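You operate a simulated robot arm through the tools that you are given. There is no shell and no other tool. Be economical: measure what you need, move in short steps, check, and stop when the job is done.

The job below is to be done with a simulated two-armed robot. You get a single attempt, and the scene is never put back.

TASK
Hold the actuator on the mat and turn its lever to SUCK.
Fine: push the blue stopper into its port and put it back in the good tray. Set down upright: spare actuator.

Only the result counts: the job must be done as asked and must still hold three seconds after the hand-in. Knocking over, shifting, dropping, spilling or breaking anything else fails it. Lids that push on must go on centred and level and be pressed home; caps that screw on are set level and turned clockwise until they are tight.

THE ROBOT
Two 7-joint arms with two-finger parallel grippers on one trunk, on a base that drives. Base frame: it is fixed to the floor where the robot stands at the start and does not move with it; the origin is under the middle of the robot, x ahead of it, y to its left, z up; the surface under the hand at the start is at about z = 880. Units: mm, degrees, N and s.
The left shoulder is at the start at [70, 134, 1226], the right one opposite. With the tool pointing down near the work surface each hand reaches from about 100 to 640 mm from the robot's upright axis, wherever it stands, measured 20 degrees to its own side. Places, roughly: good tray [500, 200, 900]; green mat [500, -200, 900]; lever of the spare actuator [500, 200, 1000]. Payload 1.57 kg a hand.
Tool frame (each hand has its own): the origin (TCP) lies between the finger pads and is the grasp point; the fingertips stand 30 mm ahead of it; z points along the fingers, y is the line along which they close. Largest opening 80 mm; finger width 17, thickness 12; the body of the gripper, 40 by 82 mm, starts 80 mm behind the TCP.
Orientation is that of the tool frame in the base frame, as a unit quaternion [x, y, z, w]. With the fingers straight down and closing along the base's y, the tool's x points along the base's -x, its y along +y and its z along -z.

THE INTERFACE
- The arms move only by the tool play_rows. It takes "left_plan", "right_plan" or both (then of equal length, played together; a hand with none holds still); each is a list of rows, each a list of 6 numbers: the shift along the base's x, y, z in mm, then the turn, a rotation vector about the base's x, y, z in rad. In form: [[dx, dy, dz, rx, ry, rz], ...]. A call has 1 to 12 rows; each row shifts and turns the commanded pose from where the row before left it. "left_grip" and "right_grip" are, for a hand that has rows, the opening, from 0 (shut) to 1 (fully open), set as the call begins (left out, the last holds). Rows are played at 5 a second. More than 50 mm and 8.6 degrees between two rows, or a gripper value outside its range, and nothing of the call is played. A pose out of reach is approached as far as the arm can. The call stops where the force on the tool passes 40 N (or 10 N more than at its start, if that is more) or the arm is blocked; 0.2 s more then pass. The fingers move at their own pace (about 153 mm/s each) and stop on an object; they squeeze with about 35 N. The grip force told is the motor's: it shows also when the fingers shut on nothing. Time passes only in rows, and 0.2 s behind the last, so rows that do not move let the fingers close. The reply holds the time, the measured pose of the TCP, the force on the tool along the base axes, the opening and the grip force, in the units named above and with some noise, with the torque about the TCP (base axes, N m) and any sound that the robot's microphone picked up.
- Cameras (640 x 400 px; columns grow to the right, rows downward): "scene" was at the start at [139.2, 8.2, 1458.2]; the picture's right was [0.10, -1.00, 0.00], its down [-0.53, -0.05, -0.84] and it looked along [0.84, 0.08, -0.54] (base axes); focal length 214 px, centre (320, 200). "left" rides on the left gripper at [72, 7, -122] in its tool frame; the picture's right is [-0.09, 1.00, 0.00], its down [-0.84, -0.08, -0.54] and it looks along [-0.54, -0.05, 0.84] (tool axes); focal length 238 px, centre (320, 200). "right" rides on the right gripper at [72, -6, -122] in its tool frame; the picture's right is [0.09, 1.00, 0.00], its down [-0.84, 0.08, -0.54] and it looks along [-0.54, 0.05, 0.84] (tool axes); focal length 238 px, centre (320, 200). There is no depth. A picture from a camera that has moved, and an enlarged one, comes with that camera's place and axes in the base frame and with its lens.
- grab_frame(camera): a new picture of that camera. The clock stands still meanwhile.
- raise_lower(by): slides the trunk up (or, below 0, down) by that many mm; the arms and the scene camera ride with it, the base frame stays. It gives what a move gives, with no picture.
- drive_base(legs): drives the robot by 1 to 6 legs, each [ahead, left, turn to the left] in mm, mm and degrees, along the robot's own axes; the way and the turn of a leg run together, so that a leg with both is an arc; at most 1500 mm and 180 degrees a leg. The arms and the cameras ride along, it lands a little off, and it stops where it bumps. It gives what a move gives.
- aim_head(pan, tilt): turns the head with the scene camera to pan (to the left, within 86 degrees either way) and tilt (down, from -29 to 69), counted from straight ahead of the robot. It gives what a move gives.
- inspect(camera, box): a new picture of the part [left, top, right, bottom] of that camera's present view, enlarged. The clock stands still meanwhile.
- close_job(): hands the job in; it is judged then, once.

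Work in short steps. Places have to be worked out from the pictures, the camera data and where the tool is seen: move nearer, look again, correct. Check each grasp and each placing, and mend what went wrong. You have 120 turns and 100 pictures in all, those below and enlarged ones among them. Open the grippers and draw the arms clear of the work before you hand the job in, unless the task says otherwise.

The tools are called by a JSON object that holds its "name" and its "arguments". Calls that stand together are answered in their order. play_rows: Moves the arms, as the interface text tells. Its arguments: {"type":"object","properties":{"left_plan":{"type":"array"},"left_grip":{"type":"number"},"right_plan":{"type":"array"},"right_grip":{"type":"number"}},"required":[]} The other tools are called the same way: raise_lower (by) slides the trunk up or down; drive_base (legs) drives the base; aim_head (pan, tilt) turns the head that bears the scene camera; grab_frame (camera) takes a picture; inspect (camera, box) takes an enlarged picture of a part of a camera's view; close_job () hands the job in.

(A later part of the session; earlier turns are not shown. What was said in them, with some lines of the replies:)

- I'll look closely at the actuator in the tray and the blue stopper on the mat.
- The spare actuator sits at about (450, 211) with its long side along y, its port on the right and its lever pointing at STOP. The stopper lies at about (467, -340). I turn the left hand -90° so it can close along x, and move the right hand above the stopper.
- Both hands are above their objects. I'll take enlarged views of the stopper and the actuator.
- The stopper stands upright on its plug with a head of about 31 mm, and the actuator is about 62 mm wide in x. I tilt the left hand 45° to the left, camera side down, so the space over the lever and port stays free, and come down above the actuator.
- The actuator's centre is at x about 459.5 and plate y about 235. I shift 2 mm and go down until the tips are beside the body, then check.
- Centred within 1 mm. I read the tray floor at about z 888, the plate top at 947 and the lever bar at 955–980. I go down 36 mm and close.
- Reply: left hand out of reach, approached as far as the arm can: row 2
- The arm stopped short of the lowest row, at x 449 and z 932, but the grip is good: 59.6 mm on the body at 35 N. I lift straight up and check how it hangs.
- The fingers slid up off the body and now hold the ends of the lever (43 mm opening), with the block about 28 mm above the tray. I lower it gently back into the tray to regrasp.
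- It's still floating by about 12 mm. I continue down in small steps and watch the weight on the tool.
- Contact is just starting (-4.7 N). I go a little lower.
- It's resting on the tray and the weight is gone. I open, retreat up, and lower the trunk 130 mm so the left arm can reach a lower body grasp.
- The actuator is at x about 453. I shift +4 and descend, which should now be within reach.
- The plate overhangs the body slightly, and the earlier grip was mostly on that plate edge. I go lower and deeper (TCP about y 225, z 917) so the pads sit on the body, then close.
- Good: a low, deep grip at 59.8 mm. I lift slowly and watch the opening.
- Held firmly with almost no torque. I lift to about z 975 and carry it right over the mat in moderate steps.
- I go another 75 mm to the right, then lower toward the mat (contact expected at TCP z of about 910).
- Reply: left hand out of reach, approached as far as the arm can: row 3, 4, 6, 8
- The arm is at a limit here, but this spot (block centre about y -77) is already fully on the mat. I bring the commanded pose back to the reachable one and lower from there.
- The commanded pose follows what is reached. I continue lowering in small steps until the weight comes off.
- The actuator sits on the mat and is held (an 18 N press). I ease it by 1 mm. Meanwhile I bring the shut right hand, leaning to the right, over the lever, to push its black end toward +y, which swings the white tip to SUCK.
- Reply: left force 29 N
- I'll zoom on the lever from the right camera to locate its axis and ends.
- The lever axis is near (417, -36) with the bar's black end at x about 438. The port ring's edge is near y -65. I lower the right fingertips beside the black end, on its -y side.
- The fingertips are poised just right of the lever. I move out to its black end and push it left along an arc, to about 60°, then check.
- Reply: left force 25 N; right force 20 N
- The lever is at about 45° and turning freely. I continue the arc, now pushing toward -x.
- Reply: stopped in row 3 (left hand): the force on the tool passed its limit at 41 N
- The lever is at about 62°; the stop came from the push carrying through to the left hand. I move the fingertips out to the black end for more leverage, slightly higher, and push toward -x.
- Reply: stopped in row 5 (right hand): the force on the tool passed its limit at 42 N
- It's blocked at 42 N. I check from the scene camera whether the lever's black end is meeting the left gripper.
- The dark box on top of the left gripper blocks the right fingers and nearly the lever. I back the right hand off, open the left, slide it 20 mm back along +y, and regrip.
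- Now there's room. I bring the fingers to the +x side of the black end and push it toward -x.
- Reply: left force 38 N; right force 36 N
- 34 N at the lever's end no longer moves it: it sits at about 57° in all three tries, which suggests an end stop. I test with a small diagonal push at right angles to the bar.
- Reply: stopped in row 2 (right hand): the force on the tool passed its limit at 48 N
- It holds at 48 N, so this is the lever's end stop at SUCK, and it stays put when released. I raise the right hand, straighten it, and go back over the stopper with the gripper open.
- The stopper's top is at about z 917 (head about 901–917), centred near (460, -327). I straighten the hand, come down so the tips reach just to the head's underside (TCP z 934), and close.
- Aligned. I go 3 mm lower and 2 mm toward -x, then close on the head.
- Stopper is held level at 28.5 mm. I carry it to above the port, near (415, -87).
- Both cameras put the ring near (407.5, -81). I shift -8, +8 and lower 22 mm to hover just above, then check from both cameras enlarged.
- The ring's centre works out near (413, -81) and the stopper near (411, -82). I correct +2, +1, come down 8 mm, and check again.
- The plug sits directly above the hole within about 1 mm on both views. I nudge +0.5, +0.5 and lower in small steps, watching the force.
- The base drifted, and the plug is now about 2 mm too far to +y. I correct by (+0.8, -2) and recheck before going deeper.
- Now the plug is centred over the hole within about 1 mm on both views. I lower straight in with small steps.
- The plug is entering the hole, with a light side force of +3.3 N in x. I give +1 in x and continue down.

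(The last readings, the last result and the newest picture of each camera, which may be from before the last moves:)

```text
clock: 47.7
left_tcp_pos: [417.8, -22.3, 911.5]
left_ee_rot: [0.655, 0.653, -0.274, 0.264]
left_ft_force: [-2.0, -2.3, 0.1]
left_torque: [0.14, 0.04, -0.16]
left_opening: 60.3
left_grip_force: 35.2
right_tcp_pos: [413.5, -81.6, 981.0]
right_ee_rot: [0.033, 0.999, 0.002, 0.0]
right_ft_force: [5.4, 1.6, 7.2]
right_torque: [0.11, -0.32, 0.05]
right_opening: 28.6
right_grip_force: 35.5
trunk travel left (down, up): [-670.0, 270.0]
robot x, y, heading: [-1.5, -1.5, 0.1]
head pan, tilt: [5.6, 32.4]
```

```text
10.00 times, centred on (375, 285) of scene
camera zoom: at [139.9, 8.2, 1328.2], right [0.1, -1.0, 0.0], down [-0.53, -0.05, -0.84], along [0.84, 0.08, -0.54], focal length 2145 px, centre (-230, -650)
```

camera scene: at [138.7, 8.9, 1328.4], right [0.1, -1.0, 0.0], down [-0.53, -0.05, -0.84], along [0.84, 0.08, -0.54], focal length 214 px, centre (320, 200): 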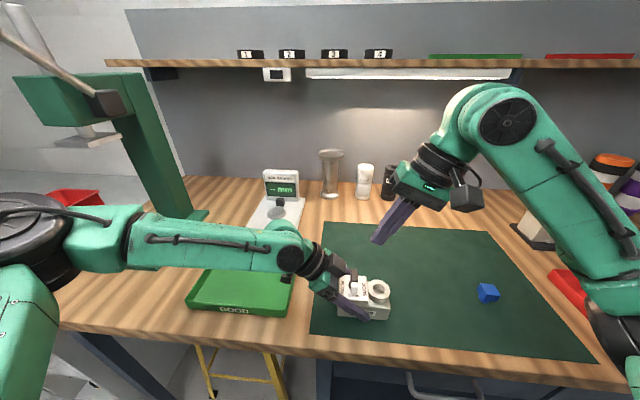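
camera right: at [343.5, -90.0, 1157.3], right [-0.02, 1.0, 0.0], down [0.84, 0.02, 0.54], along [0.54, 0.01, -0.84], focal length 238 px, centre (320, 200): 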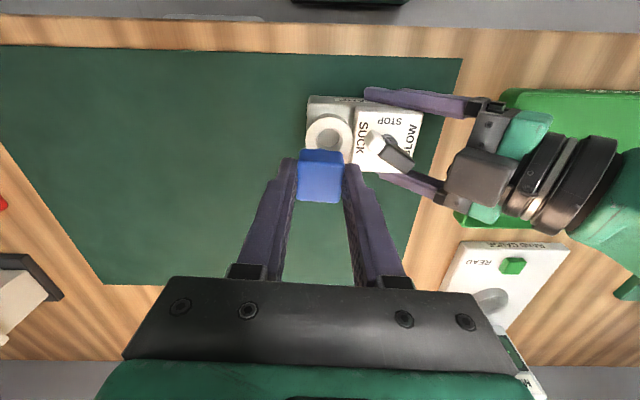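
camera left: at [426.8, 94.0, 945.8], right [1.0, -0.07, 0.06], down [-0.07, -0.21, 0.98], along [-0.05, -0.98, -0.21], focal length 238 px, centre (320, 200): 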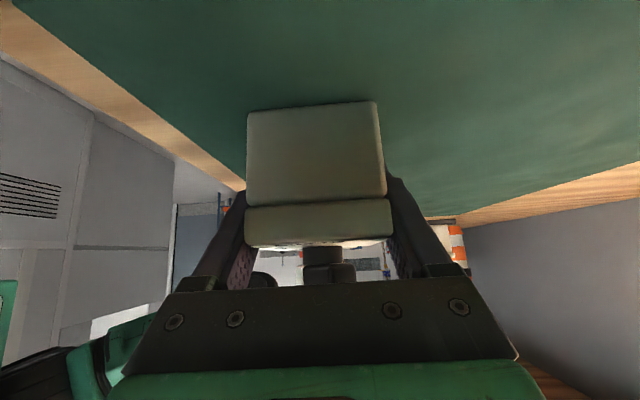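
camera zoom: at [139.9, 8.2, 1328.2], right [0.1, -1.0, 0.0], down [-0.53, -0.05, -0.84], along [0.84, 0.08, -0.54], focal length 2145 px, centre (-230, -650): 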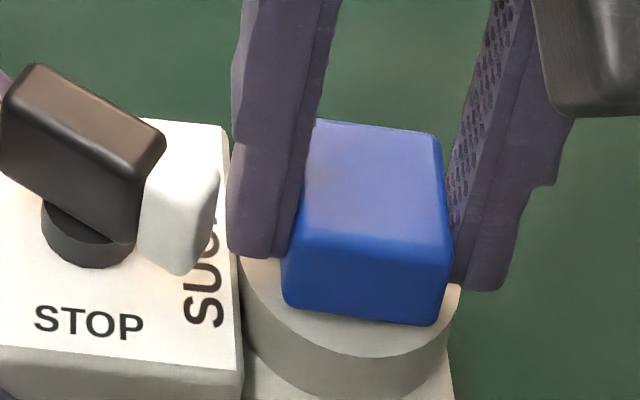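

The head is almost down on the ring, and the fingertips are nearly at ring level too. I press 2 mm more and read the force.

{"name": "play_rows", "arguments": {"right_plan": [[0.5, 0, -1.5, 0, 0, 0], [0, 0, -1.5, 0, 0, 0]]}}

{"name": "inspect", "arguments": {"camera": "scene", "box": [355, 265, 395, 305]}}

{"name": "inspect", "arguments": {"camera": "right", "box": [270, 110, 370, 190]}}

```text
clock: 48.3
left_tcp_pos: [418.9, -22.1, 910.6]
left_ee_rot: [0.654, 0.654, -0.274, 0.264]
left_ft_force: [-0.5, -4.1, -1.1]
left_torque: [-0.05, 0.24, 0.03]
left_opening: 60.2
left_grip_force: 35.0
right_tcp_pos: [413.0, -82.0, 978.9]
right_ee_rot: [0.032, 0.999, 0.001, 0.0]
right_ft_force: [3.3, 1.8, 11.6]
right_torque: [0.07, -0.09, 0.02]
right_opening: 29.0
right_grip_force: 34.9
trunk travel left (down, up): [-670.0, 270.0]
robot x, y, heading: [-2.2, -3.4, -0.0]
head pan, tilt: [5.6, 32.4]
```

```text
10.00 times, centred on (375, 285) of scene
camera zoom: at [139.0, 7.9, 1328.3], right [0.1, -1.0, 0.0], down [-0.53, -0.05, -0.84], along [0.84, 0.08, -0.54], focal length 2145 px, centre (-230, -650)
```

zoom: 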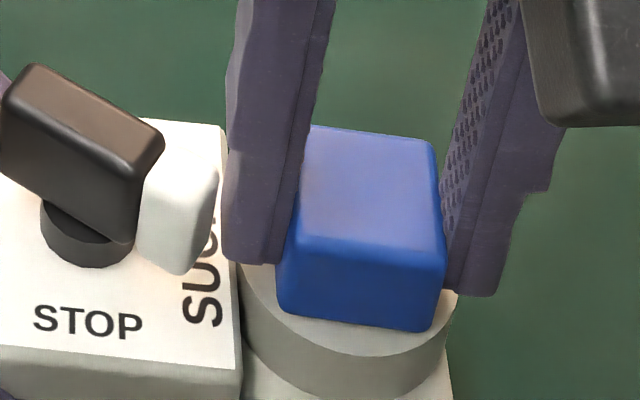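

```text
5.00 times, centred on (320, 150) of right
camera zoom: at [340.4, -82.5, 1100.1], right [-0.03, 1.0, 0.0], down [0.84, 0.02, 0.54], along [0.54, 0.02, -0.84], focal length 1192 px, centre (320, 450)
```

zoom: 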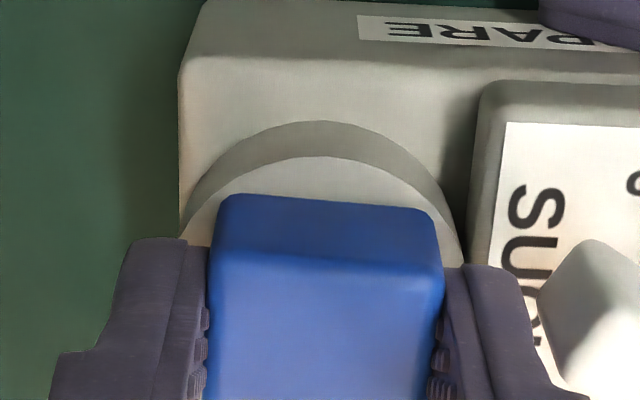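

It's still sinking, at 11.6 N. I press another 3 mm in small steps.

{"name": "play_rows", "arguments": {"right_plan": [[0.3, 0, -1.5, 0, 0, 0], [0, 0, -1.5, 0, 0, 0], [0, 0, 0, 0, 0, 0]]}}

{"name": "inspect", "arguments": {"camera": "scene", "box": [355, 265, 395, 305]}}

```text
clock: 49.1
left_tcp_pos: [417.8, -22.7, 911.1]
left_ee_rot: [0.654, 0.654, -0.273, 0.265]
left_ft_force: [3.0, -8.6, -10.4]
left_torque: [0.35, -0.18, 0.34]
left_opening: 60.2
left_grip_force: 35.2
right_tcp_pos: [411.5, -81.9, 975.7]
right_ee_rot: [0.033, 0.999, 0.001, 0.002]
right_ft_force: [3.1, 6.2, 34.5]
right_torque: [0.27, -0.21, 0.01]
right_opening: 29.0
right_grip_force: 34.8
trunk travel left (down, up): [-670.0, 270.0]
robot x, y, heading: [-0.0, -0.1, 0.1]
head pan, tilt: [5.6, 32.4]
```

```text
10.00 times, centred on (375, 285) of scene
camera zoom: at [138.5, 8.1, 1328.4], right [0.1, -1.0, 0.0], down [-0.53, -0.05, -0.84], along [0.84, 0.08, -0.54], focal length 2145 px, centre (-230, -650)
```

zoom: 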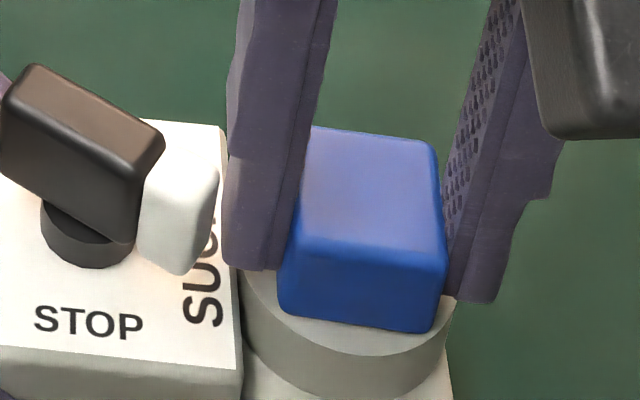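

At 34.5 N the head no longer moves and the fingers start to slide on it, so it looks seated. I release, rise, and look for a gap under the head.

{"name": "play_rows", "arguments": {"right_plan": [[0, 0, 0.5, 0, 0, 0], [0, 0, 0, 0, 0, 0]], "right_grip": 0.75}}

{"name": "play_rows", "arguments": {"right_plan": [[0, 0, 20, 0, 0, 0], [0, 0, 30, 0, 0, 0], [0, -20, 30, 0, 0, 0]]}}

{"name": "inspect", "arguments": {"camera": "scene", "box": [345, 255, 405, 315]}}

{"name": "inspect", "arguments": {"camera": "right", "box": [270, 60, 430, 180]}}

{"name": "grab_frame", "arguments": {"camera": "left"}}

```text
clock: 49.7
left_tcp_pos: [419.0, -22.2, 911.7]
left_ee_rot: [0.653, 0.654, -0.273, 0.267]
left_ft_force: [3.8, 20.9, 5.4]
left_torque: [-1.15, 0.25, -0.04]
left_opening: 60.0
left_grip_force: 34.6
right_tcp_pos: [413.1, -82.8, 974.3]
right_ee_rot: [0.033, 0.999, -0.003, -0.004]
right_ft_force: [-4.5, -21.2, -10.7]
right_torque: [-0.59, 0.06, 0.12]
right_opening: 41.4
right_grip_force: 0.1
trunk travel left (down, up): [-670.0, 270.0]
robot x, y, heading: [1.0, -0.5, 0.3]
head pan, tilt: [5.6, 32.4]
```

```text
clock: 50.5
left_tcp_pos: [417.1, -23.6, 911.4]
left_ee_rot: [0.655, 0.652, -0.274, 0.264]
left_ft_force: [-0.5, -0.2, 3.1]
left_torque: [0.35, -0.29, 0.0]
left_opening: 59.8
left_grip_force: 35.2
right_tcp_pos: [411.8, -101.6, 1059.2]
right_ee_rot: [0.032, 0.999, 0.002, 0.0]
right_ft_force: [0.9, -0.2, -0.8]
right_torque: [0.02, -0.02, 0.0]
right_opening: 60.0
right_grip_force: 0.2
trunk travel left (down, up): [-670.0, 270.0]
robot x, y, heading: [2.4, -1.3, -0.1]
head pan, tilt: [5.6, 32.4]
```

```text
6.67 times, centred on (375, 285) of scene
camera zoom: at [138.5, 7.7, 1328.4], right [0.1, -1.0, 0.0], down [-0.53, -0.05, -0.84], along [0.84, 0.08, -0.54], focal length 1430 px, centre (-47, -367)
```

zoom: 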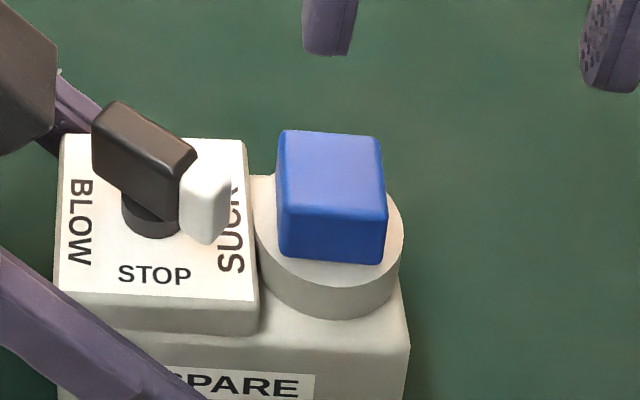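

```text
3.33 times, centred on (350, 120) of right
camera zoom: at [339.4, -102.5, 1180.7], right [-0.03, 1.0, 0.0], down [0.84, 0.02, 0.54], along [0.54, 0.02, -0.84], focal length 794 px, centre (220, 467)
```

zoom: 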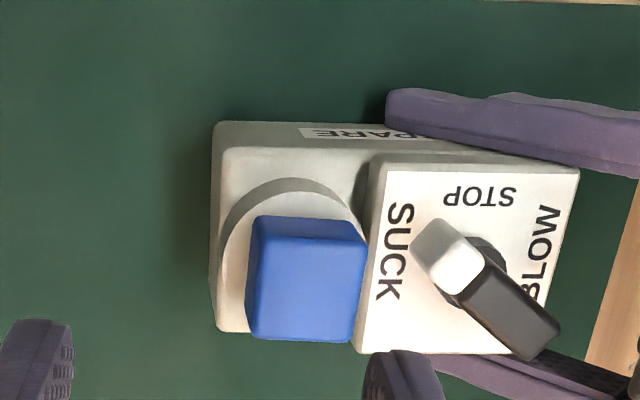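

```text
28 pictures are left
camera left: at [426.2, 114.0, 946.7], right [1.0, -0.07, 0.05], down [-0.07, -0.21, 0.97], along [-0.06, -0.97, -0.22], focal length 238 px, centre (320, 200)
```

left: 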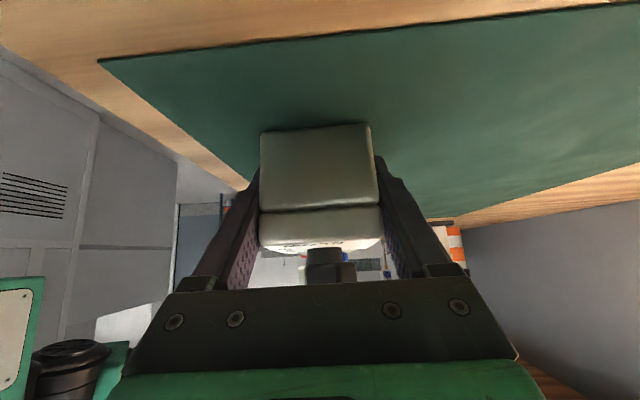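

The head looks level and flush on the ring. To be sure it's home, I shut the fingers and press straight down on the middle of the head.

{"name": "play_rows", "arguments": {"right_plan": [[0, 10, 0, 0, 0, 0], [1, 10, 0, 0, 0, 0], [0, 0, -25, 0, 0, 0], [0, 0, -20, 0, 0, 0], [0, 0, -8, 0, 0, 0], [0, 0, -3, 0, 0, 0], [0, 0, -3, 0, 0, 0], [0, 0, -2, 0, 0, 0], [0, 0, -2, 0, 0, 0], [0, 0, -2, 0, 0, 0]], "right_grip": 0}}

```text
clock: 52.5
left_tcp_pos: [418.5, -22.8, 910.5]
left_ee_rot: [0.655, 0.654, -0.271, 0.264]
left_ft_force: [-1.1, -0.4, 1.2]
left_torque: [0.72, -0.37, 0.04]
left_opening: 60.0
left_grip_force: 35.1
right_tcp_pos: [410.5, -83.7, 996.1]
right_ee_rot: [0.035, 0.999, 0.0, 0.005]
right_ft_force: [-1.6, -3.5, 9.3]
right_torque: [-0.11, 0.18, 0.02]
right_opening: 0.1
right_grip_force: 21.3
trunk travel left (down, up): [-670.0, 270.0]
robot x, y, heading: [2.1, 3.0, -0.1]
head pan, tilt: [5.6, 32.4]
stopped in row 9 (right hand): the force on the tool passed its limit at 43 N (the readings are from after the stop); the commanded pose is now the measured one
```

It pressed to 43 N with the top at z 966, as expected for seated. I lift the right hand clear to the right and check.

{"name": "play_rows", "arguments": {"right_plan": [[0, 0, 20, 0, 0, 0], [0, -20, 40, 0, 0, 0], [0, -45, 40, 0, 0, 0], [0, -50, 0, 0, 0, 0], [0, -50, 0, 0, 0, 0], [0, -50, 0, 0, 0, 0]], "right_grip": 1}}

{"name": "inspect", "arguments": {"camera": "scene", "box": [345, 255, 405, 315]}}

{"name": "inspect", "arguments": {"camera": "right", "box": [420, 40, 640, 180]}}

```text
refused: row 3 steps farther than a row can; nothing moved
```

```text
6.67 times, centred on (375, 285) of scene
camera zoom: at [136.9, 6.7, 1328.4], right [0.1, -1.0, 0.0], down [-0.53, -0.05, -0.84], along [0.84, 0.08, -0.53], focal length 1430 px, centre (-47, -367)
```

zoom: 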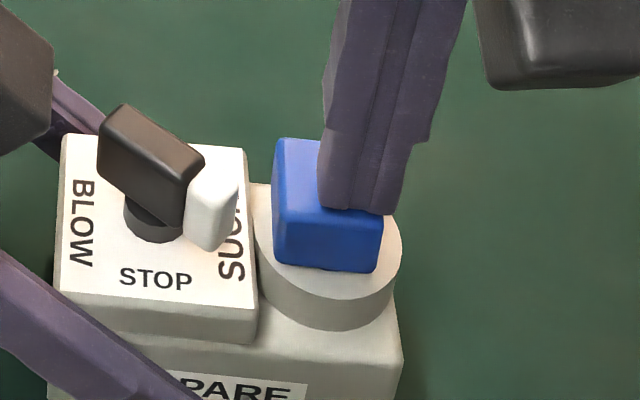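

```text
2.86 times, centred on (530, 110) of right
camera zoom: at [338.9, -84.1, 1118.0], right [-0.02, 1.0, 0.0], down [0.83, 0.02, 0.55], along [0.55, 0.01, -0.84], focal length 681 px, centre (-280, 457)
```

zoom: 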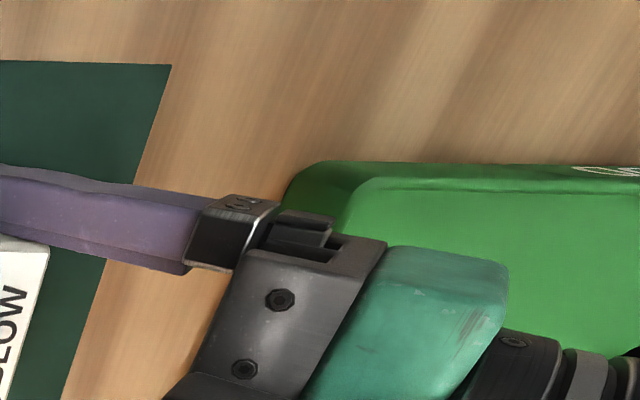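

A thin dark sliver shows under the front of the head now; the press was off-centre. I retract and look again.

{"name": "play_rows", "arguments": {"right_plan": [[0, 0, 20, 0, 0, 0], [0, 0, 40, 0, 0, 0], [0, -45, 0, 0, 0, 0]]}}

{"name": "inspect", "arguments": {"camera": "scene", "box": [355, 265, 395, 305]}}

{"name": "inspect", "arguments": {"camera": "right", "box": [300, 60, 440, 180]}}

```text
clock: 53.3
left_tcp_pos: [418.2, -22.2, 908.7]
left_ee_rot: [0.654, 0.655, -0.272, 0.264]
left_ft_force: [-1.6, 0.3, 6.3]
left_torque: [0.47, -0.35, 0.11]
left_opening: 59.9
left_grip_force: 35.1
right_tcp_pos: [411.6, -131.2, 1056.5]
right_ee_rot: [0.034, 0.999, 0.002, 0.004]
right_ft_force: [-1.0, -0.6, -0.2]
right_torque: [0.0, -0.02, 0.0]
right_opening: 0.0
right_grip_force: 21.0
trunk travel left (down, up): [-670.0, 270.0]
robot x, y, heading: [-1.1, 0.8, -0.1]
head pan, tilt: [5.6, 32.4]
```

```text
10.00 times, centred on (375, 285) of scene
camera zoom: at [137.1, 6.3, 1328.5], right [0.1, -1.0, 0.0], down [-0.53, -0.05, -0.84], along [0.84, 0.08, -0.53], focal length 2145 px, centre (-230, -650)
```

zoom: 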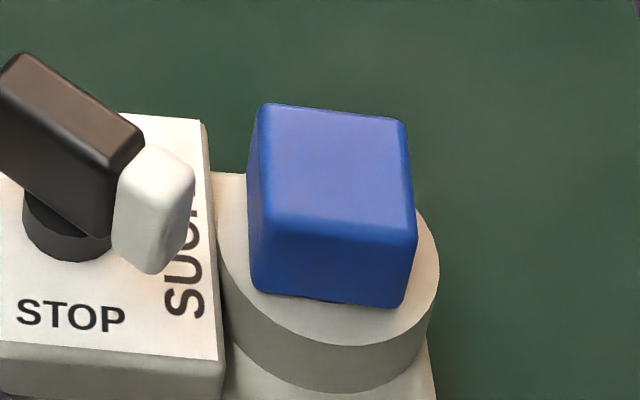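

```text
3.33 times, centred on (370, 120) of right
camera zoom: at [338.5, -131.5, 1177.7], right [-0.02, 1.0, 0.0], down [0.84, 0.02, 0.55], along [0.55, 0.02, -0.84], focal length 794 px, centre (153, 467)
```

zoom: 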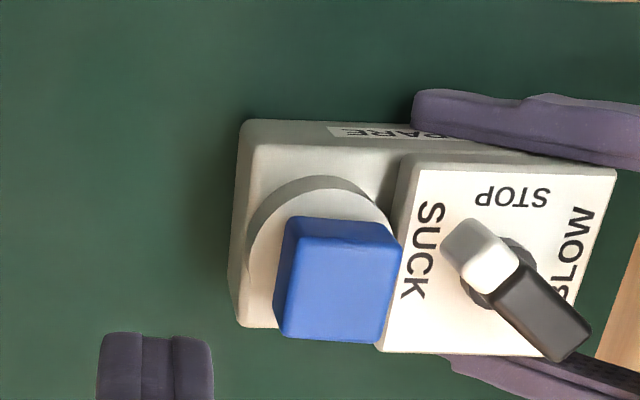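

The sliver suggests the stopper or block is tilted slightly. I open the left hand so the actuator rests flat on the mat, then look again.

{"name": "play_rows", "arguments": {"left_plan": [[0, 0, 0, 0, 0, 0], [0, 0, 0, 0, 0, 0], [0, 0, 0, 0, 0, 0]], "left_grip": 1}}

{"name": "inspect", "arguments": {"camera": "scene", "box": [345, 260, 405, 320]}}

```text
clock: 54.1
left_tcp_pos: [419.3, -20.6, 910.2]
left_ee_rot: [0.654, 0.654, -0.274, 0.263]
left_ft_force: [0.1, 0.4, -0.4]
left_torque: [-0.02, 0.01, 0.01]
left_opening: 80.2
left_grip_force: 0.0
right_tcp_pos: [412.8, -129.5, 1054.1]
right_ee_rot: [0.034, 0.999, 0.002, 0.003]
right_ft_force: [-0.1, 0.1, 0.9]
right_torque: [0.02, 0.01, 0.0]
right_opening: 0.1
right_grip_force: 21.7
trunk travel left (down, up): [-670.0, 270.0]
robot x, y, heading: [-2.1, 1.2, -0.1]
head pan, tilt: [5.6, 32.4]
```

```text
6.67 times, centred on (375, 290) of scene
camera zoom: at [139.7, 8.2, 1328.2], right [0.1, -1.0, 0.0], down [-0.53, -0.05, -0.84], along [0.84, 0.08, -0.54], focal length 1430 px, centre (-47, -400)
```

zoom: 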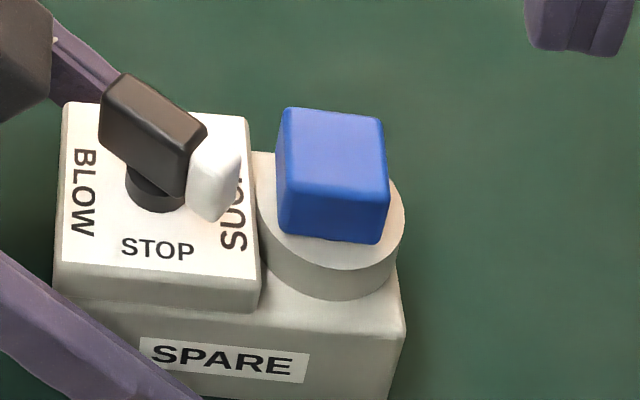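

Resting flat now, the head looks level. The previous press was about 6 mm off; the head's centre is near (417, -77.5). I press again, centred, with the block flat on the mat.

{"name": "play_rows", "arguments": {"right_plan": [[2, 26, 0, 0, 0, 0], [2, 26, 0, 0, 0, 0], [0, 0, -25, 0, 0, 0], [0, 0, -18, 0, 0, 0]]}}

{"name": "inspect", "arguments": {"camera": "scene", "box": [345, 250, 405, 310]}}

```text
clock: 55.1
left_tcp_pos: [418.9, -20.8, 909.1]
left_ee_rot: [0.654, 0.654, -0.274, 0.263]
left_ft_force: [-0.3, -0.2, 0.1]
left_torque: [0.02, 0.05, 0.0]
left_opening: 80.3
left_grip_force: 0.0
right_tcp_pos: [415.1, -77.1, 1012.7]
right_ee_rot: [0.035, 0.999, 0.002, 0.003]
right_ft_force: [0.7, 0.1, -0.4]
right_torque: [-0.01, 0.0, 0.03]
right_opening: 0.0
right_grip_force: 21.0
trunk travel left (down, up): [-670.0, 270.0]
robot x, y, heading: [-1.9, -3.6, -0.2]
head pan, tilt: [5.6, 32.4]
```

```text
6.67 times, centred on (375, 280) of scene
camera zoom: at [139.8, 8.2, 1328.2], right [0.1, -1.0, 0.0], down [-0.53, -0.05, -0.84], along [0.84, 0.08, -0.54], focal length 1430 px, centre (-47, -333)
```

zoom: 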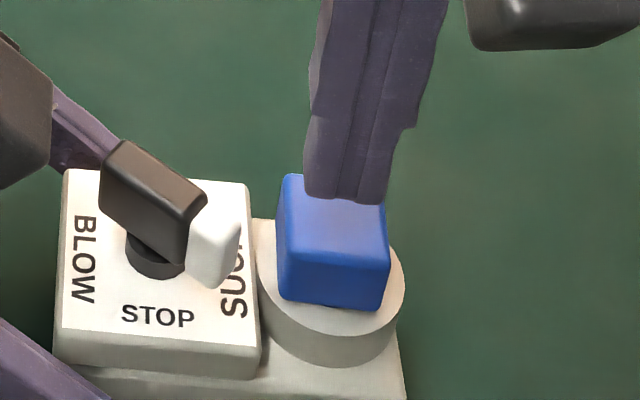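

The fingertips are within about 2 mm of the head's centre. I nudge +2, +1 and press down in small steps until the force limit.

{"name": "play_rows", "arguments": {"right_plan": [[2, 1, -6, 0, 0, 0], [0, 0, -4, 0, 0, 0], [0, 0, -2, 0, 0, 0], [0, 0, -2, 0, 0, 0], [0, 0, -2, 0, 0, 0], [0, 0, -2, 0, 0, 0], [0, 0, -2, 0, 0, 0]]}}

{"name": "inspect", "arguments": {"camera": "scene", "box": [345, 250, 405, 310]}}

```text
clock: 56.7
left_tcp_pos: [417.4, -20.2, 909.9]
left_ee_rot: [0.655, 0.653, -0.273, 0.264]
left_ft_force: [-0.1, 0.4, -0.4]
left_torque: [-0.03, 0.0, -0.01]
left_opening: 79.9
left_grip_force: 0.1
right_tcp_pos: [419.4, -74.4, 995.9]
right_ee_rot: [0.035, 0.999, 0.001, 0.007]
right_ft_force: [7.6, -0.3, 28.8]
right_torque: [-0.06, -0.27, 0.0]
right_opening: 0.0
right_grip_force: 21.1
trunk travel left (down, up): [-670.0, 270.0]
robot x, y, heading: [-0.1, 1.7, -0.0]
head pan, tilt: [5.6, 32.4]
```

```text
6.67 times, centred on (375, 280) of scene
camera zoom: at [137.1, 8.3, 1329.0], right [0.1, -1.0, 0.0], down [-0.53, -0.05, -0.84], along [0.84, 0.08, -0.53], focal length 1430 px, centre (-47, -333)
```

zoom: 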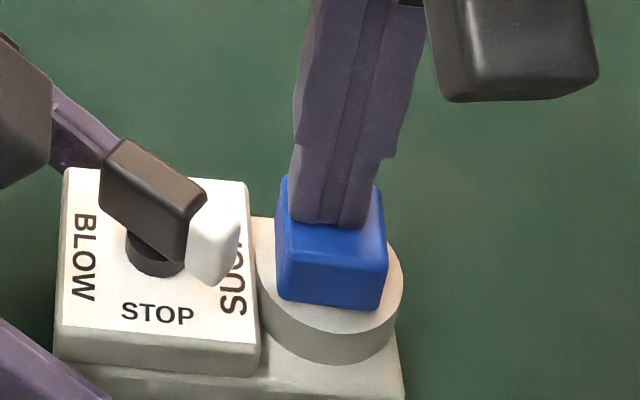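

The gap has closed at 29 N. I press a bit more, to the limit, then lift off.

{"name": "play_rows", "arguments": {"right_plan": [[0, 0, -1.5, 0, 0, 0], [0, 0, -1.5, 0, 0, 0], [0, 0, 0, 0, 0, 0]]}}

{"name": "play_rows", "arguments": {"right_plan": [[0, 0, 10, 0, 0, 0], [0, 0, 25, 0, 0, 0], [0, 0, 40, 0, 0, 0], [0, -48, 0, 0, 0, 0], [0, -48, 0, 0, 0, 0], [0, -48, 0, 0, 0, 0]]}}

{"name": "inspect", "arguments": {"camera": "scene", "box": [355, 265, 395, 305]}}

```text
clock: 57.1
left_tcp_pos: [417.3, -21.7, 910.9]
left_ee_rot: [0.654, 0.654, -0.273, 0.264]
left_ft_force: [0.6, 0.9, -0.3]
left_torque: [0.01, -0.03, -0.02]
left_opening: 80.2
left_grip_force: 0.0
right_tcp_pos: [419.9, -74.2, 995.9]
right_ee_rot: [0.036, 0.999, 0.003, 0.01]
right_ft_force: [-0.9, 0.4, 14.6]
right_torque: [-0.04, 0.13, -0.02]
right_opening: 0.2
right_grip_force: 21.3
trunk travel left (down, up): [-670.0, 270.0]
robot x, y, heading: [2.0, -2.3, -0.0]
head pan, tilt: [5.6, 32.4]
stopped in row 2 (right hand): the force on the tool passed its limit at 42 N (the readings are from after the stop); the commanded pose is now the measured one
```

```text
clock: 58.5
left_tcp_pos: [418.3, -21.8, 909.3]
left_ee_rot: [0.654, 0.655, -0.271, 0.263]
left_ft_force: [0.2, 0.5, 0.0]
left_torque: [0.02, -0.01, 0.01]
left_opening: 80.0
left_grip_force: 0.1
right_tcp_pos: [421.9, -221.1, 1069.2]
right_ee_rot: [0.036, 0.999, 0.002, 0.008]
right_ft_force: [-0.2, -1.0, 0.6]
right_torque: [0.03, 0.0, 0.02]
right_opening: 0.2
right_grip_force: 21.1
trunk travel left (down, up): [-670.0, 270.0]
robot x, y, heading: [0.6, -0.3, 0.0]
head pan, tilt: [5.6, 32.4]
```

```text
10.00 times, centred on (375, 285) of scene
camera zoom: at [138.6, 6.5, 1328.3], right [0.1, -1.0, 0.0], down [-0.53, -0.05, -0.84], along [0.84, 0.08, -0.54], focal length 2145 px, centre (-230, -650)
```

zoom: 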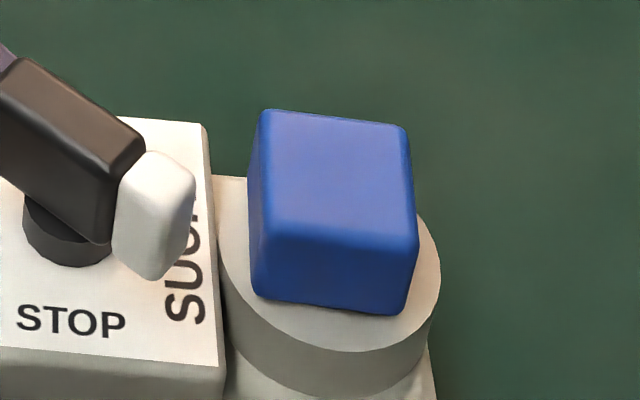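

The stopper is flush with no visible gap. I slide the open left hand 11 mm deeper along the body and grip for the carry.

{"name": "play_rows", "arguments": {"left_plan": [[0, -4, 1, 0, 0, 0], [0, -4, 0, 0, 0, 0], [0, -3, 0, 0, 0, 0]]}}

{"name": "play_rows", "arguments": {"left_plan": [[0, 0, 0, 0, 0, 0], [0, 0, 0, 0, 0, 0], [0, 0, 0, 0, 0, 0]], "left_grip": 0}}

{"name": "play_rows", "arguments": {"left_plan": [[0, 0, 4, 0, 0, 0], [0, 0, 6, 0, 0, 0], [0, 0, 8, 0, 0, 0]]}}

{"name": "inspect", "arguments": {"camera": "scene", "box": [310, 220, 430, 320]}}

```text
clock: 59.3
left_tcp_pos: [419.7, -32.8, 908.9]
left_ee_rot: [0.654, 0.654, -0.274, 0.263]
left_ft_force: [0.1, -0.4, -0.4]
left_torque: [0.0, 0.01, 0.01]
left_opening: 79.7
left_grip_force: 0.2
right_tcp_pos: [423.0, -220.9, 1069.3]
right_ee_rot: [0.037, 0.999, 0.002, 0.006]
right_ft_force: [0.3, -0.7, 0.3]
right_torque: [0.0, 0.03, 0.0]
right_opening: 0.0
right_grip_force: 21.5
trunk travel left (down, up): [-670.0, 270.0]
robot x, y, heading: [3.4, -4.2, -0.1]
head pan, tilt: [5.6, 32.4]
```

```text
clock: 60.1
left_tcp_pos: [419.2, -31.5, 910.9]
left_ee_rot: [0.654, 0.654, -0.273, 0.264]
left_ft_force: [-0.3, 0.8, -0.7]
left_torque: [-0.07, -0.13, -0.06]
left_opening: 60.1
left_grip_force: 34.6
right_tcp_pos: [422.0, -221.7, 1068.8]
right_ee_rot: [0.036, 0.999, 0.002, 0.007]
right_ft_force: [-0.3, -0.8, 0.8]
right_torque: [0.04, 0.02, -0.01]
right_opening: 0.0
right_grip_force: 21.4
trunk travel left (down, up): [-670.0, 270.0]
robot x, y, heading: [-3.1, 1.5, 0.1]
head pan, tilt: [5.6, 32.4]
```

```text
clock: 60.9
left_tcp_pos: [419.5, -31.4, 926.7]
left_ee_rot: [0.654, 0.654, -0.275, 0.263]
left_ft_force: [0.3, -0.2, -4.6]
left_torque: [0.07, 0.0, 0.0]
left_opening: 60.0
left_grip_force: 35.2
right_tcp_pos: [423.6, -219.5, 1069.1]
right_ee_rot: [0.036, 0.999, 0.003, 0.006]
right_ft_force: [0.3, -0.3, 0.5]
right_torque: [-0.01, 0.0, -0.02]
right_opening: 0.0
right_grip_force: 21.4
trunk travel left (down, up): [-670.0, 270.0]
robot x, y, heading: [-1.0, -3.3, -0.2]
head pan, tilt: [5.6, 32.4]
```

```text
4.00 times, centred on (370, 270) of scene
camera zoom: at [140.3, 7.7, 1328.1], right [0.1, -1.0, 0.0], down [-0.53, -0.05, -0.84], along [0.84, 0.08, -0.54], focal length 858 px, centre (120, -80)
```

zoom: 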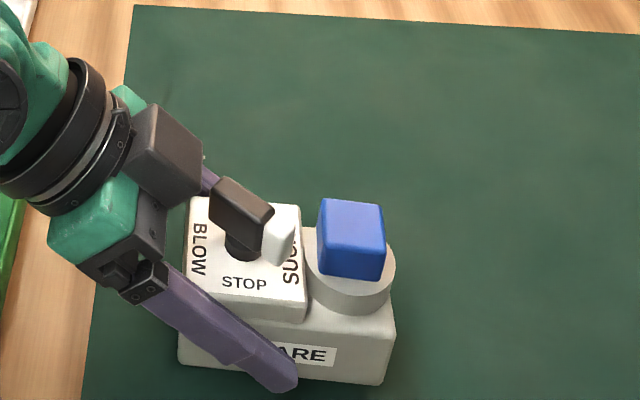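

It's lifted cleanly and the grip holds. I raise it further and carry it back left over the good tray.

{"name": "play_rows", "arguments": {"left_plan": [[0, 0, 12, 0, 0, 0], [0, 0, 15, 0, 0, 0], [0, 0, 18, 0, 0, 0], [4, 15, 0, 0, 0, 0], [4, 30, 0, 0, 0, 0], [4, 30, 0, 0, 0, 0], [4, 30, 0, 0, 0, 0], [4, 30, 0, 0, 0, 0], [4, 30, 0, 0, 0, 0], [4, 30, 0, 0, 0, 0], [4, 30, 0, 0, 0, 0], [2, 25, 0, 0, 0, 0]]}}

{"name": "play_rows", "arguments": {"left_plan": [[0, 10, 0, 0, 0, 0], [0, 0, 0, 0, 0, 0]]}}

{"name": "inspect", "arguments": {"camera": "scene", "box": [160, 190, 320, 330]}}

```text
clock: 63.5
left_tcp_pos: [452.9, 220.6, 972.7]
left_ee_rot: [0.655, 0.654, -0.273, 0.263]
left_ft_force: [-0.4, 0.2, -5.7]
left_torque: [0.11, 0.01, 0.0]
left_opening: 60.4
left_grip_force: 35.2
right_tcp_pos: [423.6, -219.5, 1067.8]
right_ee_rot: [0.036, 0.999, 0.002, 0.006]
right_ft_force: [-0.2, -0.6, 1.3]
right_torque: [-0.04, 0.0, -0.01]
right_opening: 0.0
right_grip_force: 21.3
trunk travel left (down, up): [-670.0, 270.0]
robot x, y, heading: [-3.7, -3.4, 0.0]
head pan, tilt: [5.6, 32.4]
```

```text
clock: 64.1
left_tcp_pos: [455.3, 229.5, 973.9]
left_ee_rot: [0.654, 0.654, -0.274, 0.263]
left_ft_force: [-0.1, -0.1, -5.9]
left_torque: [0.1, -0.02, 0.04]
left_opening: 60.3
left_grip_force: 34.7
right_tcp_pos: [423.9, -221.0, 1067.9]
right_ee_rot: [0.036, 0.999, 0.002, 0.007]
right_ft_force: [-0.1, -0.3, 0.5]
right_torque: [0.0, -0.03, 0.03]
right_opening: 0.1
right_grip_force: 21.1
trunk travel left (down, up): [-670.0, 270.0]
robot x, y, heading: [-0.0, 3.0, 0.1]
head pan, tilt: [5.6, 32.4]
```

```text
2.86 times, centred on (240, 260) of scene
camera zoom: at [140.3, 8.3, 1328.1], right [0.1, -1.0, 0.0], down [-0.53, -0.05, -0.84], along [0.84, 0.08, -0.54], focal length 613 px, centre (549, 29)
```

zoom: 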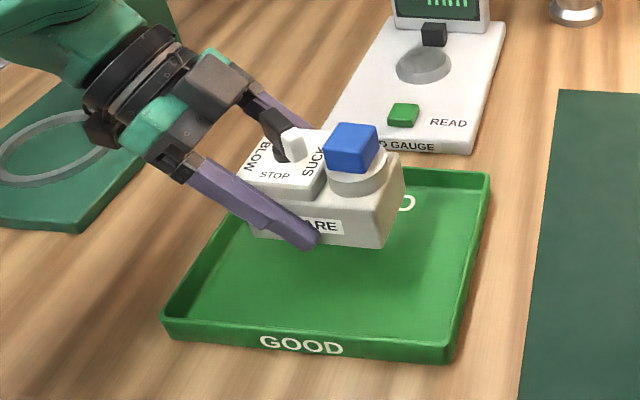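

It hangs over the tray, stopper in place and lever on SUCK. I lower most of the way, then in small steps.

{"name": "play_rows", "arguments": {"left_plan": [[-2, 0, -15, 0, 0, 0], [0, 0, -15, 0, 0, 0], [0, 0, -12, 0, 0, 0], [0, 0, -6, 0, 0, 0], [0, 0, -3, 0, 0, 0]]}}

{"name": "play_rows", "arguments": {"left_plan": [[0, 0, -2, 0, 0, 0], [0, 0, -2, 0, 0, 0]]}}

```text
clock: 65.3
left_tcp_pos: [451.9, 228.1, 922.1]
left_ee_rot: [0.654, 0.655, -0.273, 0.263]
left_ft_force: [0.0, 0.2, -6.7]
left_torque: [0.13, 0.01, -0.01]
left_opening: 60.2
left_grip_force: 35.2
right_tcp_pos: [423.4, -219.2, 1067.6]
right_ee_rot: [0.036, 0.999, 0.002, 0.007]
right_ft_force: [-0.5, 0.0, -0.3]
right_torque: [-0.02, 0.01, 0.02]
right_opening: 0.0
right_grip_force: 20.7
trunk travel left (down, up): [-670.0, 270.0]
robot x, y, heading: [1.2, -0.3, 0.0]
head pan, tilt: [5.6, 32.4]
```

```text
clock: 65.9
left_tcp_pos: [451.7, 228.0, 916.8]
left_ee_rot: [0.654, 0.655, -0.273, 0.263]
left_ft_force: [0.4, -0.1, -5.4]
left_torque: [0.08, 0.02, -0.05]
left_opening: 60.2
left_grip_force: 34.6
right_tcp_pos: [423.7, -220.1, 1068.4]
right_ee_rot: [0.036, 0.999, 0.002, 0.008]
right_ft_force: [0.0, 0.1, 0.2]
right_torque: [0.0, 0.02, -0.03]
right_opening: 0.0
right_grip_force: 20.9
trunk travel left (down, up): [-670.0, 270.0]
robot x, y, heading: [2.2, -0.3, -0.1]
head pan, tilt: [5.6, 32.4]
```

{"name": "play_rows", "arguments": {"left_plan": [[0, 0, -1.5, 0, 0, 0], [0, 0, -1.5, 0, 0, 0]]}}

```text
clock: 66.5
left_tcp_pos: [452.0, 227.2, 915.0]
left_ee_rot: [0.654, 0.654, -0.274, 0.263]
left_ft_force: [-0.1, -0.2, -5.5]
left_torque: [0.11, 0.02, -0.02]
left_opening: 60.0
left_grip_force: 35.2
right_tcp_pos: [423.1, -219.8, 1068.5]
right_ee_rot: [0.035, 0.999, 0.002, 0.007]
right_ft_force: [-0.4, 0.7, 0.8]
right_torque: [0.0, -0.02, 0.02]
right_opening: 0.0
right_grip_force: 21.2
trunk travel left (down, up): [-670.0, 270.0]
robot x, y, heading: [-0.4, -1.3, 0.1]
head pan, tilt: [5.6, 32.4]
```

Its weight is still fully on the hand. I lower further, gently.

{"name": "play_rows", "arguments": {"left_plan": [[0, 0, -1.5, 0, 0, 0], [0, 0, -1, 0, 0, 0]]}}

{"name": "inspect", "arguments": {"camera": "scene", "box": [180, 210, 310, 320]}}

```text
clock: 67.1
left_tcp_pos: [452.6, 227.6, 914.2]
left_ee_rot: [0.654, 0.654, -0.272, 0.265]
left_ft_force: [4.7, 1.9, 8.8]
left_torque: [-0.42, -0.06, 0.07]
left_opening: 59.7
left_grip_force: 35.0
right_tcp_pos: [422.0, -219.9, 1069.0]
right_ee_rot: [0.035, 0.999, 0.002, 0.008]
right_ft_force: [-0.9, 1.0, 0.5]
right_torque: [0.01, 0.0, -0.02]
right_opening: 0.1
right_grip_force: 21.0
trunk travel left (down, up): [-670.0, 270.0]
robot x, y, heading: [-2.5, 0.7, 0.0]
head pan, tilt: [5.6, 32.4]
```

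```text
3.64 times, centred on (245, 265) of scene
camera zoom: at [139.2, 7.8, 1328.5], right [0.1, -1.0, 0.0], down [-0.53, -0.05, -0.84], along [0.84, 0.08, -0.54], focal length 780 px, centre (593, -36)
```

zoom: 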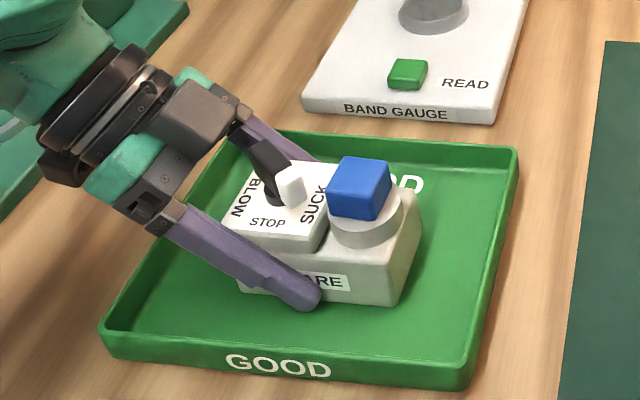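

It's on the tray floor. I release and withdraw up and to the left, along the fingers' direction.

{"name": "play_rows", "arguments": {"left_plan": [[0, 0, 0, 0, 0, 0], [0, 0, 0, 0, 0, 0], [0, 10, 10, 0, 0, 0], [0, 20, 20, 0, 0, 0], [0, 30, 30, 0, 0, 0], [0, 25, 40, 0, 0, 0], [0, 0, 45, 0, 0, 0]], "left_grip": 1}}

{"name": "inspect", "arguments": {"camera": "scene", "box": [180, 210, 310, 320]}}

{"name": "grab_frame", "arguments": {"camera": "scene"}}

```text
clock: 68.7
left_tcp_pos: [450.1, 314.9, 1059.8]
left_ee_rot: [0.655, 0.654, -0.274, 0.262]
left_ft_force: [-0.1, 0.1, 0.0]
left_torque: [0.03, -0.04, 0.0]
left_opening: 80.0
left_grip_force: 0.1
right_tcp_pos: [422.0, -222.6, 1069.6]
right_ee_rot: [0.036, 0.999, 0.002, 0.008]
right_ft_force: [-0.4, -0.6, 0.2]
right_torque: [-0.03, -0.05, 0.0]
right_opening: 0.0
right_grip_force: 21.1
trunk travel left (down, up): [-670.0, 270.0]
robot x, y, heading: [2.9, -1.6, -0.0]
head pan, tilt: [5.6, 32.4]
```

```text
3.64 times, centred on (245, 265) of scene
camera zoom: at [138.9, 6.5, 1328.3], right [0.1, -1.0, 0.0], down [-0.53, -0.05, -0.84], along [0.84, 0.08, -0.54], focal length 780 px, centre (593, -36)
```

zoom: 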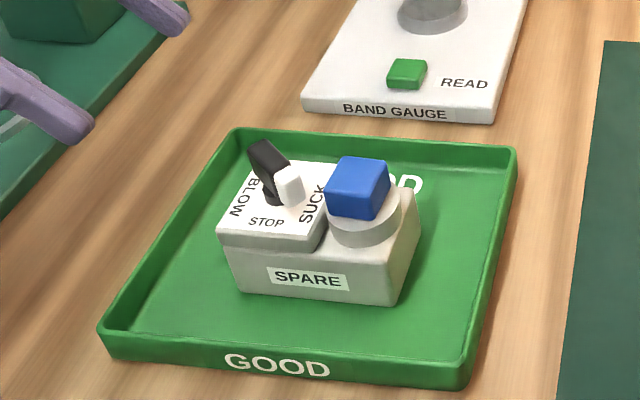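

```text
15 pictures are left
camera scene: at [138.9, 6.5, 1328.3], right [0.1, -1.0, 0.0], down [-0.53, -0.05, -0.84], along [0.84, 0.08, -0.54], focal length 214 px, centre (320, 200)
```

scene: 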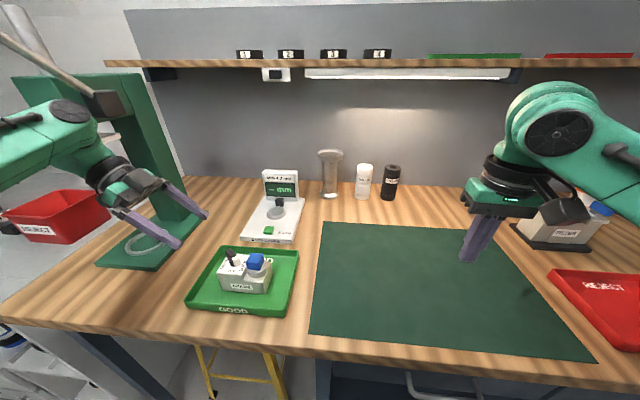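

The actuator stands upright in the tray. The SUCK label itself sits about 60° from STOP around the axle, matching the lever's end stop. I check the stopper and lever once more, enlarged, and draw both arms further clear.

{"name": "play_rows", "arguments": {"left_plan": [[0, 0, 40, 0, 0, 0], [0, 0, 40, 0, 0, 0]], "right_plan": [[0, -20, 30, 0, 0, 0], [0, -20, 30, 0, 0, 0]], "right_grip": 1}}

{"name": "inspect", "arguments": {"camera": "scene", "box": [215, 245, 280, 300]}}

{"name": "inspect", "arguments": {"camera": "left", "box": [230, 0, 430, 130]}}

```text
clock: 69.3
left_tcp_pos: [447.7, 312.4, 1140.3]
left_ee_rot: [0.655, 0.654, -0.272, 0.264]
left_ft_force: [-0.1, 0.0, 0.4]
left_torque: [0.06, -0.02, 0.01]
left_opening: 80.0
left_grip_force: 0.0
right_tcp_pos: [417.6, -261.9, 1132.6]
right_ee_rot: [0.036, 0.999, 0.002, 0.008]
right_ft_force: [0.2, 0.3, 0.7]
right_torque: [0.06, 0.0, -0.01]
right_opening: 79.9
right_grip_force: 0.0
trunk travel left (down, up): [-670.0, 270.0]
robot x, y, heading: [-1.1, 0.4, 0.1]
head pan, tilt: [5.6, 32.4]
```

```text
7.27 times, centred on (248, 272) of scene
camera zoom: at [137.7, 6.7, 1328.4], right [0.1, -1.0, 0.0], down [-0.53, -0.05, -0.84], along [0.84, 0.08, -0.54], focal length 1560 px, centre (847, -327)
```

zoom: 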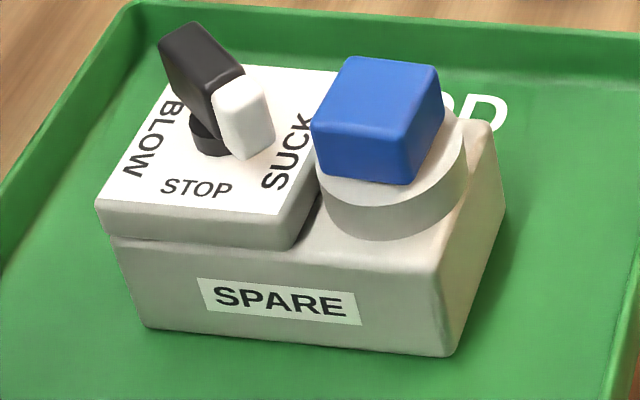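

```text
3.08 times, centred on (330, 65) of left
camera zoom: at [456.9, 448.6, 1176.9], right [1.0, -0.07, 0.05], down [-0.07, -0.22, 0.97], along [-0.06, -0.97, -0.22], focal length 733 px, centre (289, 615)
```

zoom: 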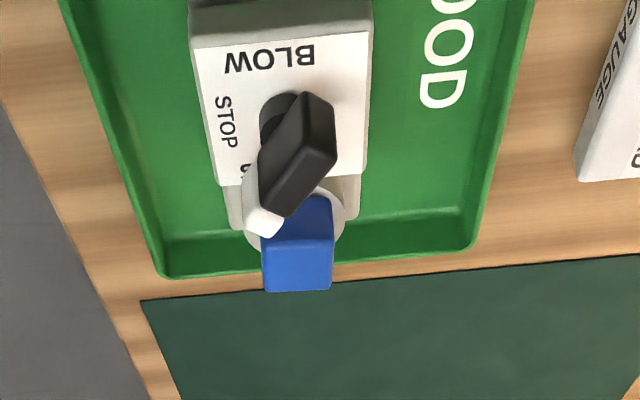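

The actuator stands upright in the good tray, the stopper is level and flush in its port, and the lever rests at its SUCK stop. Both grippers are open and clear, so I hand in.

{"name": "close_job", "arguments": {}}

```text
The job is handed in.
```

I held the actuator on the mat, turned its lever to SUCK, pressed the blue stopper into its port, and set the actuator back upright in the good tray. I handed the job in with both grippers open and clear.

- **Lever:** it sits about 57° round from STOP. It would not go further at 48 N, and the SUCK label sits at about the same angle, so I took that as its end stop.
- **Stopper:** I pressed it to the 40 N force limit. It looked level, with no gap visible under its head.
- **First lift:** the fingers slid off the body and caught the lever. I lowered the actuator back into the tray and gripped it again; it was not dropped.
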